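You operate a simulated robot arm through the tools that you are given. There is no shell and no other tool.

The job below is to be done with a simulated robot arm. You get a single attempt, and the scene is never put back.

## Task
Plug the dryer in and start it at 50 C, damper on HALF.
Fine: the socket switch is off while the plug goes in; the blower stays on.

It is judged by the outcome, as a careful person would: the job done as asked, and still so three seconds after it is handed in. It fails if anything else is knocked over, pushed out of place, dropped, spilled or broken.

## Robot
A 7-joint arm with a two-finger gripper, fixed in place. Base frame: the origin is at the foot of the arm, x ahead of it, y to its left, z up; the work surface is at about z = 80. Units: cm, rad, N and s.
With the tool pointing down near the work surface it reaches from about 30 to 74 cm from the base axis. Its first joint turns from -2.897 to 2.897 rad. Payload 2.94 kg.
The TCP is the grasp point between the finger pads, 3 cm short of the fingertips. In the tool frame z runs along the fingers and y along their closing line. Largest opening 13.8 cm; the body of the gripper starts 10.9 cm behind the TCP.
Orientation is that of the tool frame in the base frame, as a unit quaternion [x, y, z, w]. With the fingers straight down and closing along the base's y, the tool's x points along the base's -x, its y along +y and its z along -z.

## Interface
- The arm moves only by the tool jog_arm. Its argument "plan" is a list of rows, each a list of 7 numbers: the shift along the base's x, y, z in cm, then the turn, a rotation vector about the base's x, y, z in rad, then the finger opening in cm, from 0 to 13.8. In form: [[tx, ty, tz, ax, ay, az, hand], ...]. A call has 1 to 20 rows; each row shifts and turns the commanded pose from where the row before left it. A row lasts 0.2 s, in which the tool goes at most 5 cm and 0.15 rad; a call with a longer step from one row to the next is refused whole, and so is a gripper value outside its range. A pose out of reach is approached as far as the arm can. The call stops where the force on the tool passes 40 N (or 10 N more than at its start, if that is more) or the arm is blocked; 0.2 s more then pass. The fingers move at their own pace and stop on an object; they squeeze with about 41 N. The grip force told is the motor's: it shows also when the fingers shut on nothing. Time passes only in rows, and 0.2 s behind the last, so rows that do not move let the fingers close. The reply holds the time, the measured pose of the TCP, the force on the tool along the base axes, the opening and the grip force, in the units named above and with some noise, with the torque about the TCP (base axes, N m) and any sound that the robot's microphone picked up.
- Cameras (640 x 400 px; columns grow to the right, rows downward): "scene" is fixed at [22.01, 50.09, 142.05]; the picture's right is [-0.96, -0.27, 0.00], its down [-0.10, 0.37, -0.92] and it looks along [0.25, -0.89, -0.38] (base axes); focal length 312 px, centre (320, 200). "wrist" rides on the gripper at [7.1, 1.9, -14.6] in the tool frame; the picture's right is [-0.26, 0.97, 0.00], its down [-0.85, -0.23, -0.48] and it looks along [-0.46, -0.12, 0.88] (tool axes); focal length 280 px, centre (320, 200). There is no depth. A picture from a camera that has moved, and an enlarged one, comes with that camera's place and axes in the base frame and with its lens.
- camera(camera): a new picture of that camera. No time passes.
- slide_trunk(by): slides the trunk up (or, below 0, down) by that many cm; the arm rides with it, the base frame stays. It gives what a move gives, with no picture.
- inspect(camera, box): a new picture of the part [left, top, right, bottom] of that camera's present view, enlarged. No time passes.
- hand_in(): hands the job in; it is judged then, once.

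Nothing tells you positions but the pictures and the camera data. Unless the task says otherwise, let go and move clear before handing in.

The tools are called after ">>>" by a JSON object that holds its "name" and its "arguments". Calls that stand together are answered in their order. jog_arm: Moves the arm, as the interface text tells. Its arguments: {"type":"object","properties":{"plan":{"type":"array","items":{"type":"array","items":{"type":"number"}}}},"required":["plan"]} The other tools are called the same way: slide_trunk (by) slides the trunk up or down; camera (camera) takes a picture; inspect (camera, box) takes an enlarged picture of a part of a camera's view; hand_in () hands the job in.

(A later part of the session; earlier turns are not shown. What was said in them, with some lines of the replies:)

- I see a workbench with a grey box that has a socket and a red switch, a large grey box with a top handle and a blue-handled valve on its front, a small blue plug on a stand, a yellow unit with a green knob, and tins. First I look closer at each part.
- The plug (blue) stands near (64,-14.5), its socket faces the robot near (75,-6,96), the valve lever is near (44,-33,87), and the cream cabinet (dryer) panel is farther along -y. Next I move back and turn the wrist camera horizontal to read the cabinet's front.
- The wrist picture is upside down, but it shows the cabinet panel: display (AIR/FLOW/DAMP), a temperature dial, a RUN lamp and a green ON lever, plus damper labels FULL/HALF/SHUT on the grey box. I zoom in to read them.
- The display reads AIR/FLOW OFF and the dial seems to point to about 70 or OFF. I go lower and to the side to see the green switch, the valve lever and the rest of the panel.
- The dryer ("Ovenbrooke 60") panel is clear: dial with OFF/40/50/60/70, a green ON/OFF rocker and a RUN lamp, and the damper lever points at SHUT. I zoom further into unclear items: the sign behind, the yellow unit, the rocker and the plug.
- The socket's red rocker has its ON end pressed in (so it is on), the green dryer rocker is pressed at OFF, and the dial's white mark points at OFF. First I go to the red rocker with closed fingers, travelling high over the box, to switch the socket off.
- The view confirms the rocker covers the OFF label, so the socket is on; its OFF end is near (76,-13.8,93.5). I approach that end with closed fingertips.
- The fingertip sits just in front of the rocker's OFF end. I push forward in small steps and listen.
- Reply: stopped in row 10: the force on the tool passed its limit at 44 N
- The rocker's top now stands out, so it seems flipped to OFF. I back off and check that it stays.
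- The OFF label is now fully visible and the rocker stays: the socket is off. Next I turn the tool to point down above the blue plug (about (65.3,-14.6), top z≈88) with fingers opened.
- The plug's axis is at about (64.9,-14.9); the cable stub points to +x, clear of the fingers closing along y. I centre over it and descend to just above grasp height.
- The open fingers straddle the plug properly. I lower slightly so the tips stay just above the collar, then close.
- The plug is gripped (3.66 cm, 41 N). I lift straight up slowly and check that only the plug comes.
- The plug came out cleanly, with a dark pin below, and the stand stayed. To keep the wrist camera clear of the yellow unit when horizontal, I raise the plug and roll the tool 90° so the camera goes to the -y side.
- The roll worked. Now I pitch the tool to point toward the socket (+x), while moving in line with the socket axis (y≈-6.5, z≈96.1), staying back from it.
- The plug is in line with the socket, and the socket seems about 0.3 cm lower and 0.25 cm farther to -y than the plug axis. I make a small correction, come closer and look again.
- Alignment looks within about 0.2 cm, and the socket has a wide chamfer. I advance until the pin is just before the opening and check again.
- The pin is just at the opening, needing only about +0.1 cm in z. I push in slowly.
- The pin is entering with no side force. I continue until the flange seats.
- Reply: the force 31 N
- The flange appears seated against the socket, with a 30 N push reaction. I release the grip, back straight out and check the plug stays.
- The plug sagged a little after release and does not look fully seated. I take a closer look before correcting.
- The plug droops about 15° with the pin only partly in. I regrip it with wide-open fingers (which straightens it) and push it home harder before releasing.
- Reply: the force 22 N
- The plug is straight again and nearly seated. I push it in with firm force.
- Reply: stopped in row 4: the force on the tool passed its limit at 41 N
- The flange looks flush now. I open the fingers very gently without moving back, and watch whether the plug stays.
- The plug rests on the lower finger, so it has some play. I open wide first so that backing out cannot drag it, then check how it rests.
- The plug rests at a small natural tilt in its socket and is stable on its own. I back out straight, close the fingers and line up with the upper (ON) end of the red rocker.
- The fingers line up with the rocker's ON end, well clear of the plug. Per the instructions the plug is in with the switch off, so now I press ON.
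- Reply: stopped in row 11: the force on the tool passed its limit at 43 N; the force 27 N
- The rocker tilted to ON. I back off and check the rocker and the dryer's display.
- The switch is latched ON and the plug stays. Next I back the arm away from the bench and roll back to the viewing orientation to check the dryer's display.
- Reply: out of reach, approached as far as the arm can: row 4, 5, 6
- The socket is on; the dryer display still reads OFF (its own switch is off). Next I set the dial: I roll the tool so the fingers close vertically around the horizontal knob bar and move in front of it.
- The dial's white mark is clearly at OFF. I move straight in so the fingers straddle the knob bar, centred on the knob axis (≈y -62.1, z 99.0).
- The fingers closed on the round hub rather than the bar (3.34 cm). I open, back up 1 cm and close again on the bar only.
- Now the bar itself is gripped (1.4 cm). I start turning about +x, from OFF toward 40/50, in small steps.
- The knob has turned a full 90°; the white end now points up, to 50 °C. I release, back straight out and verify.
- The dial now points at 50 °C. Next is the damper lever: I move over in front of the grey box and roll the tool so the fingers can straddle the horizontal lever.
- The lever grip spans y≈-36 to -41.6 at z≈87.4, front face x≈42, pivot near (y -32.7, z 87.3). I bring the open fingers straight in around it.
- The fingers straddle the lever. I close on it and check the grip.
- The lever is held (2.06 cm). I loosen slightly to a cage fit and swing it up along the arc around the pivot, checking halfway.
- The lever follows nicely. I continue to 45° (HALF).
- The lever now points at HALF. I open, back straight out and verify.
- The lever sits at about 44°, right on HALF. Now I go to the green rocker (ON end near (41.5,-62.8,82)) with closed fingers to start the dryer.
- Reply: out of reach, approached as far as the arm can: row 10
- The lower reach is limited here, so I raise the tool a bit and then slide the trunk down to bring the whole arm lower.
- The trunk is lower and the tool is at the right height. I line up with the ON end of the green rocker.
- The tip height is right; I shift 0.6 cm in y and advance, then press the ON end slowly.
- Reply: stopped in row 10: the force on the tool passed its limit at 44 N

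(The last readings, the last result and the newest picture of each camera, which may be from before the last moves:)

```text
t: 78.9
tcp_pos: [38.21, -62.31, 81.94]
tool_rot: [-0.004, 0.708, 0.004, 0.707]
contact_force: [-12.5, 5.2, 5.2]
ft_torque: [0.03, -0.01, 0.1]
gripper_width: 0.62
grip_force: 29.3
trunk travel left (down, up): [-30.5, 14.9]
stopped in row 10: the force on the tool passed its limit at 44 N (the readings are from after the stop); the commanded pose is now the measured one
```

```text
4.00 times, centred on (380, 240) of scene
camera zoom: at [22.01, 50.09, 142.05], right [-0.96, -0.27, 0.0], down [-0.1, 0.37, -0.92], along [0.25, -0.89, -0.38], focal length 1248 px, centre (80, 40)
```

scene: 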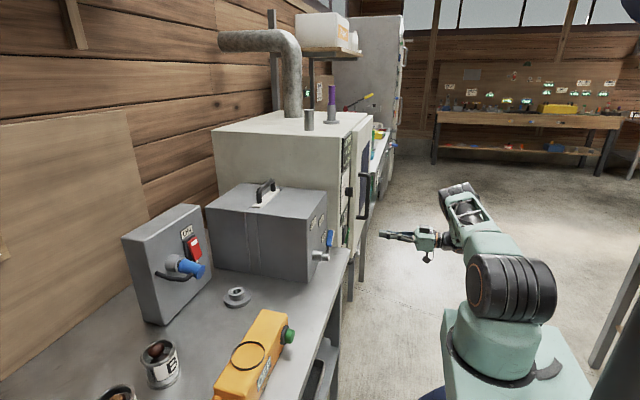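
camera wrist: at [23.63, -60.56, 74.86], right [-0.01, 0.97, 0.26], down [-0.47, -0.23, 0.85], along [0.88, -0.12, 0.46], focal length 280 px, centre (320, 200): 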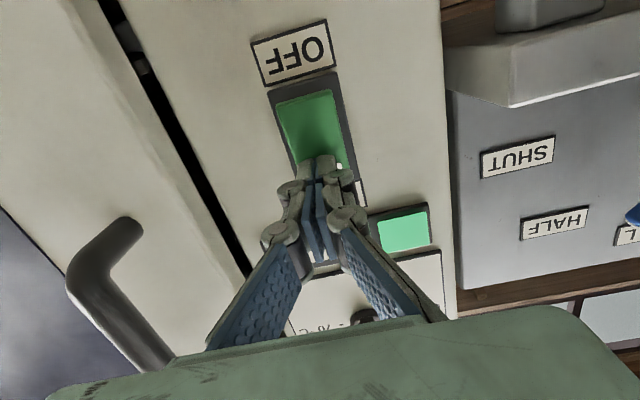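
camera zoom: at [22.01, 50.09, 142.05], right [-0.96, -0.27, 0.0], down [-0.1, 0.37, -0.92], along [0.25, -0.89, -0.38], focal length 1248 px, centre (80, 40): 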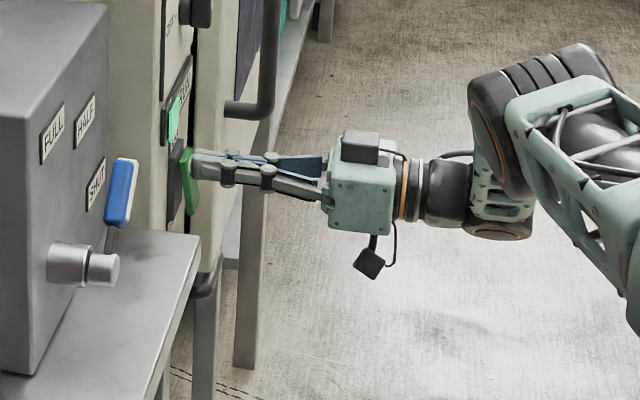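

The RUN lamp has lit bright green: the dryer has power and is running. I back off and check the display.

>>> {"name": "jog_arm", "arguments": {"plan": [[-1.5, 0, 0, 0, 0, 0, 0], [-3, 0, 0, 0, 0, 0, 0], [-4, 0, 1, 0, 0, 0, 0], [-4, 0, 3, 0, 0, 0, 0], [-3, 2, 4, 0, 0, 0, 0], [-2, 3, 3.5, 0, 0, 0, 0], [0, 3, 3, 0, 0, 0, 0]]}}

>>> {"name": "camera", "arguments": {"camera": "wrist"}}

>>> {"name": "camera", "arguments": {"camera": "scene"}}

>>> {"name": "inspect", "arguments": {"camera": "scene", "box": [325, 120, 375, 190]}}

>>> {"name": "inspect", "arguments": {"camera": "scene", "box": [140, 200, 280, 310]}}

```text
refused: row 5 steps farther than a row can; nothing moved
```

```text
taken
camera wrist: at [23.63, -60.56, 74.86], right [-0.01, 0.97, 0.26], down [-0.47, -0.23, 0.85], along [0.88, -0.12, 0.46], focal length 280 px, centre (320, 200)
```

wrist: 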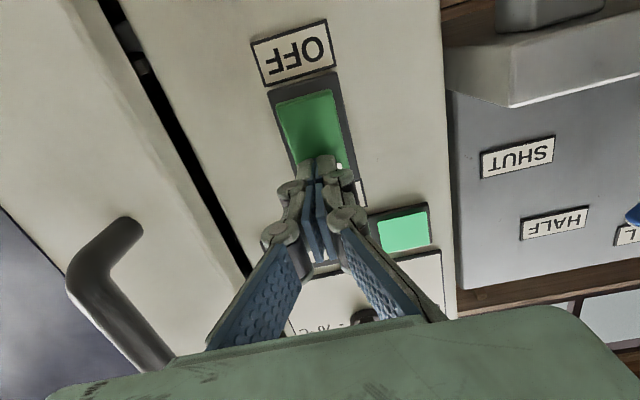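

```text
taken
```

scene: 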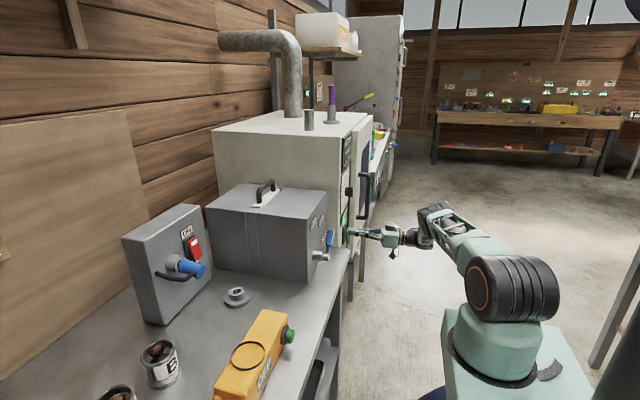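

```text
5.71 times, centred on (350, 155) of scene
camera zoom: at [22.01, 50.09, 142.05], right [-0.96, -0.27, 0.0], down [-0.1, 0.37, -0.92], along [0.25, -0.89, -0.38], focal length 1782 px, centre (149, 457)
```

zoom: 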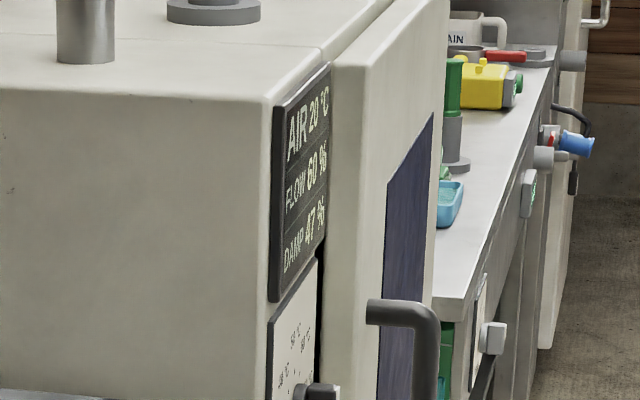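

```text
3.64 times, centred on (210, 255) of scene
camera zoom: at [22.01, 50.09, 142.05], right [-0.96, -0.27, 0.0], down [-0.1, 0.37, -0.92], along [0.25, -0.89, -0.38], focal length 1134 px, centre (720, 0)
```

zoom: 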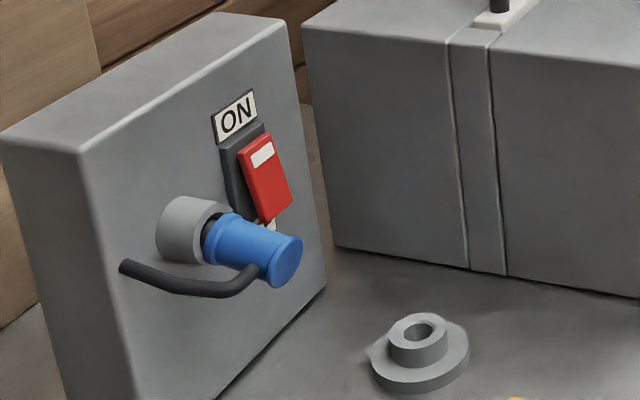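

The display reads AIR 20 °C, FLOW 60 %, DAMP 47 %, so the plug is making contact and the dryer runs. I back the arm off properly and re-check everything.

>>> {"name": "jog_arm", "arguments": {"plan": [[-1.5, 0, 0, 0, 0, 0, 0], [-3, 0, 0, 0, 0, 0, 0], [-4, 0, 1, 0, 0, 0, 0], [-3.5, 0, 3, 0, 0, 0, 0], [-2, 1, 4, 0, 0, 0, 0], [-1, 2, 4, 0, 0, 0, 0], [0, 2, 4, 0, 0, 0, 0], [0, 2, 3, 0, 0, 0, 0]]}}

>>> {"name": "camera", "arguments": {"camera": "wrist"}}

>>> {"name": "inspect", "arguments": {"camera": "scene", "box": [325, 120, 375, 190]}}

>>> {"name": "inspect", "arguments": {"camera": "scene", "box": [290, 190, 380, 280]}}

```text
t: 80.7
tcp_pos: [23.47, -55.35, 100.74]
tool_rot: [-0.003, 0.709, 0.003, 0.705]
contact_force: [0.0, 0.5, -0.2]
ft_torque: [-0.01, -0.02, 0.01]
gripper_width: 0.0
grip_force: 28.6
trunk travel left (down, up): [-30.5, 14.9]
```

```text
taken
camera wrist: at [8.82, -53.54, 93.61], right [-0.01, 0.96, 0.26], down [-0.47, -0.24, 0.85], along [0.88, -0.12, 0.45], focal length 280 px, centre (320, 200)
```

wrist: 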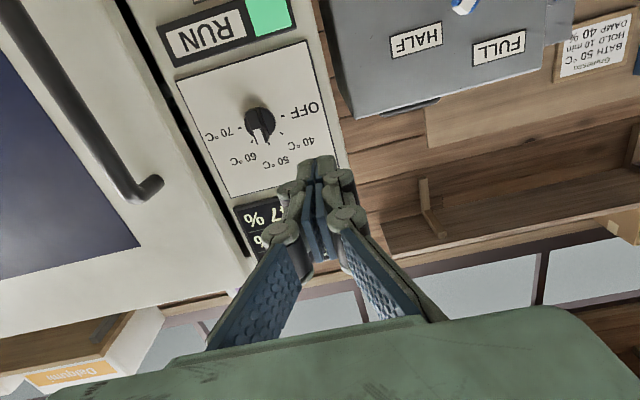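

```text
5.71 times, centred on (350, 155) of scene
camera zoom: at [22.01, 50.09, 142.05], right [-0.96, -0.27, 0.0], down [-0.1, 0.37, -0.92], along [0.25, -0.89, -0.38], focal length 1782 px, centre (149, 457)
```

zoom: 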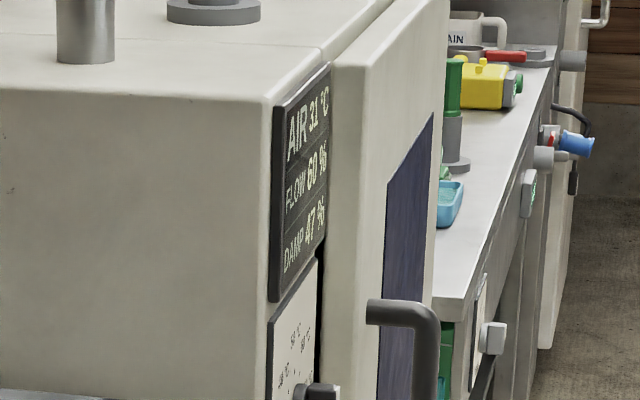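

```text
4.44 times, centred on (335, 235) of scene
camera zoom: at [22.01, 50.09, 142.05], right [-0.96, -0.27, 0.0], down [-0.1, 0.37, -0.92], along [0.25, -0.89, -0.38], focal length 1386 px, centre (253, 44)
```

zoom: 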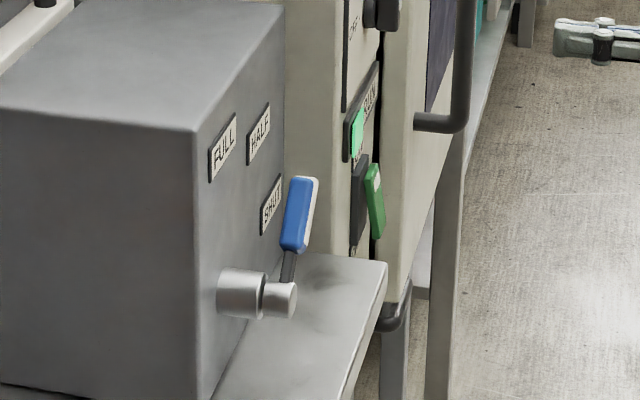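

AIR is climbing (31 °C), FLOW 60 %, RUN lit. I wait a few seconds to see where the temperature and DAMP reading settle.

>>> {"name": "jog_arm", "arguments": {"plan": [[-0.5, 0, 0, 0, 0, 0, 0], [0, 0, 0, 0, 0, 0, 0], [0, 0, 0, 0, 0, 0, 0], [0, 0, 0, 0, 0, 0, 0], [0, 0, 0, 0, 0, 0, 0], [0, 0, 0, 0, 0, 0, 0], [0, 0, 0, 0, 0, 0, 0], [0, 0, 0, 0, 0, 0, 0], [0, 0, 0, 0, 0, 0, 0], [0, 0, 0, 0, 0, 0, 0], [0, 0, 0, 0, 0, 0, 0], [0, 0, 0, 0, 0, 0, 0], [0, 0, 0, 0, 0, 0, 0], [0, 0, 0, 0, 0, 0, 0], [0, 0, 0, 0, 0, 0, 0], [0, 0, 0, 0, 0, 0, 0], [0, 0, 0, 0, 0, 0, 0], [0, 0, 0, 0, 0, 0, 0], [0, 0, 0, 0, 0, 0, 0], [0, 0, 0, 0, 0, 0, 0]]}}

>>> {"name": "inspect", "arguments": {"camera": "scene", "box": [335, 125, 365, 180]}}

>>> {"name": "inspect", "arguments": {"camera": "scene", "box": [165, 240, 225, 295]}}

```text
t: 84.9
tcp_pos: [22.91, -55.32, 100.62]
tool_rot: [-0.002, 0.709, 0.003, 0.705]
contact_force: [0.4, 0.1, -0.1]
ft_torque: [-0.01, 0.0, 0.01]
gripper_width: 0.0
grip_force: 28.6
trunk travel left (down, up): [-30.5, 14.9]
```

```text
7.27 times, centred on (350, 152) of scene
camera zoom: at [22.01, 50.09, 142.05], right [-0.96, -0.27, 0.0], down [-0.1, 0.37, -0.92], along [0.25, -0.89, -0.38], focal length 2268 px, centre (102, 546)
```

zoom: 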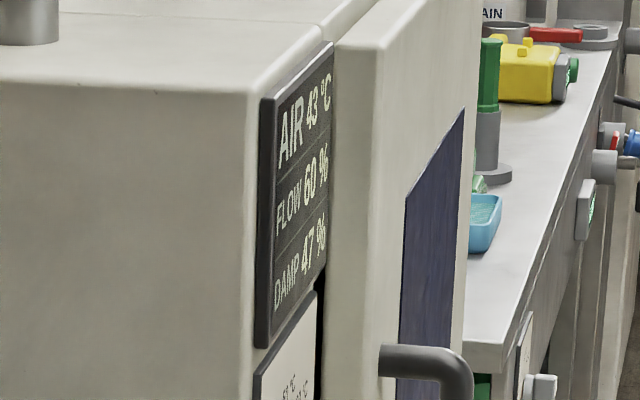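

```text
7.27 times, centred on (195, 268) of scene
camera zoom: at [22.01, 50.09, 142.05], right [-0.96, -0.27, 0.0], down [-0.1, 0.37, -0.92], along [0.25, -0.89, -0.38], focal length 2268 px, centre (1229, -291)
```

zoom: 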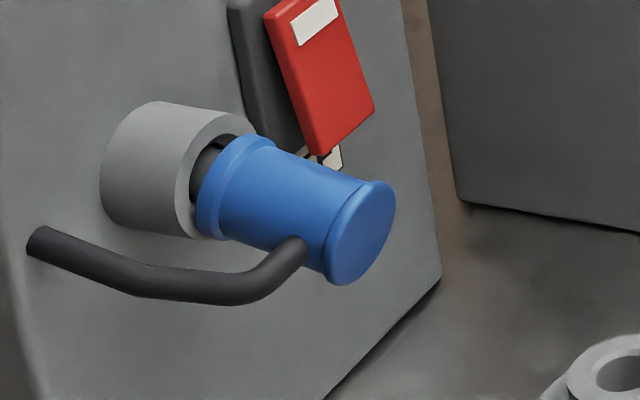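

AIR is at 43 °C and rising to the set point, FLOW 60 %, DAMP steady at 47 % (lever on HALF). I wait a bit longer for it to settle and do a last check of the whole scene.

>>> {"name": "jog_arm", "arguments": {"plan": [[-1, 0, 0, 0, 0, 0, 0], [-1, 0, 0, 0, 0, 0, 0], [-1, 0, 0, 0, 0, 0, 0], [0, 0, 0, 0, 0, 0, 0], [0, 0, 0, 0, 0, 0, 0], [0, 0, 0, 0, 0, 0, 0], [0, 0, 0, 0, 0, 0, 0], [0, 0, 0, 0, 0, 0, 0], [0, 0, 0, 0, 0, 0, 0], [0, 0, 0, 0, 0, 0, 0], [0, 0, 0, 0, 0, 0, 0], [0, 0, 0, 0, 0, 0, 0], [0, 0, 0, 0, 0, 0, 0], [0, 0, 0, 0, 0, 0, 0], [0, 0, 0, 0, 0, 0, 0], [0, 0, 0, 0, 0, 0, 0], [0, 0, 0, 0, 0, 0, 0], [0, 0, 0, 0, 0, 0, 0], [0, 0, 0, 0, 0, 0, 0], [0, 0, 0, 0, 0, 0, 0]]}}

>>> {"name": "inspect", "arguments": {"camera": "scene", "box": [335, 125, 365, 180]}}

>>> {"name": "camera", "arguments": {"camera": "scene"}}

>>> {"name": "camera", "arguments": {"camera": "wrist"}}

```text
t: 89.1
tcp_pos: [19.93, -55.31, 100.73]
tool_rot: [-0.002, 0.709, 0.002, 0.705]
contact_force: [-0.6, 0.7, 1.2]
ft_torque: [-0.06, 0.02, -0.03]
gripper_width: 0.0
grip_force: 28.4
trunk travel left (down, up): [-30.5, 14.9]
```

```text
7.27 times, centred on (350, 152) of scene
camera zoom: at [22.01, 50.09, 142.05], right [-0.96, -0.27, 0.0], down [-0.1, 0.37, -0.92], along [0.25, -0.89, -0.38], focal length 2268 px, centre (102, 546)
```

zoom: 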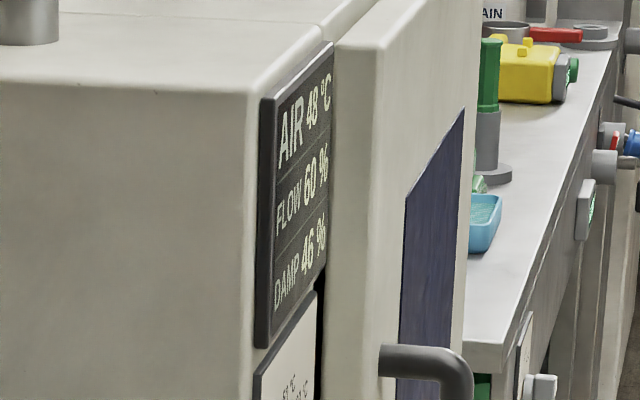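

```text
taken
```

scene: 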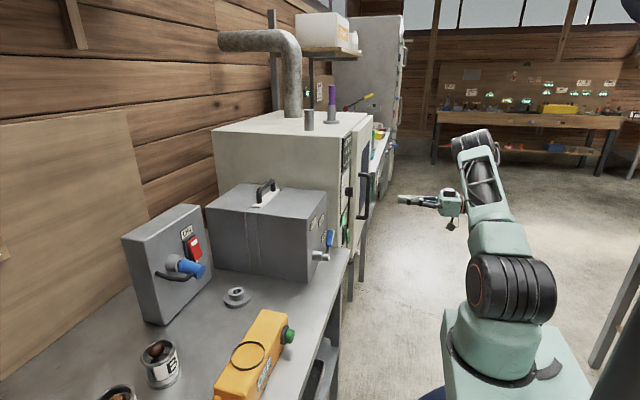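

```text
taken
camera wrist: at [5.37, -53.6, 93.69], right [-0.01, 0.96, 0.26], down [-0.47, -0.24, 0.85], along [0.88, -0.12, 0.45], focal length 280 px, centre (320, 200)
```

wrist: 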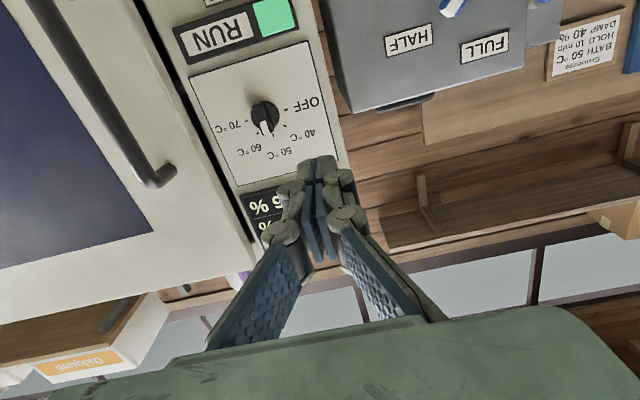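

The dryer is running: RUN is lit, AIR is at 48 °C and levelling toward 50, and FLOW is at 60 %. The plug is in with its switch ON, the lever is on HALF, nothing else has moved and the arm is clear, so I hand in.

>>> {"name": "hand_in", "arguments": {}}

```text
The job is handed in.
```

The dryer is plugged in and running, set to 50 °C with the damper on HALF, and I've handed the job in. At my last check AIR read 48 °C and was still rising, FLOW was 60 %, and the RUN lamp was lit.

- **Socket switch:** It was on at the start. I turned it off before the plug went in and back on afterwards.
- **Plug:** It doesn't sit straight. It has some play in the socket and droops by about 15°, even after I pushed it fully in. It stayed in place and the dryer kept power the whole time.
- **Dial and damper:** The dial is on the 50 °C mark. The damper lever is at about 44°, lined up with the HALF label.
- **Blower:** I took "the blower stays on" to mean the dryer's own airflow, and nothing was switched off after it started. I saw no separate blower.
- **Arm and surroundings:** Nothing else on the bench was moved. The arm is clear of everything. I lowered the trunk 12 cm to reach the dryer's switch and left it there.
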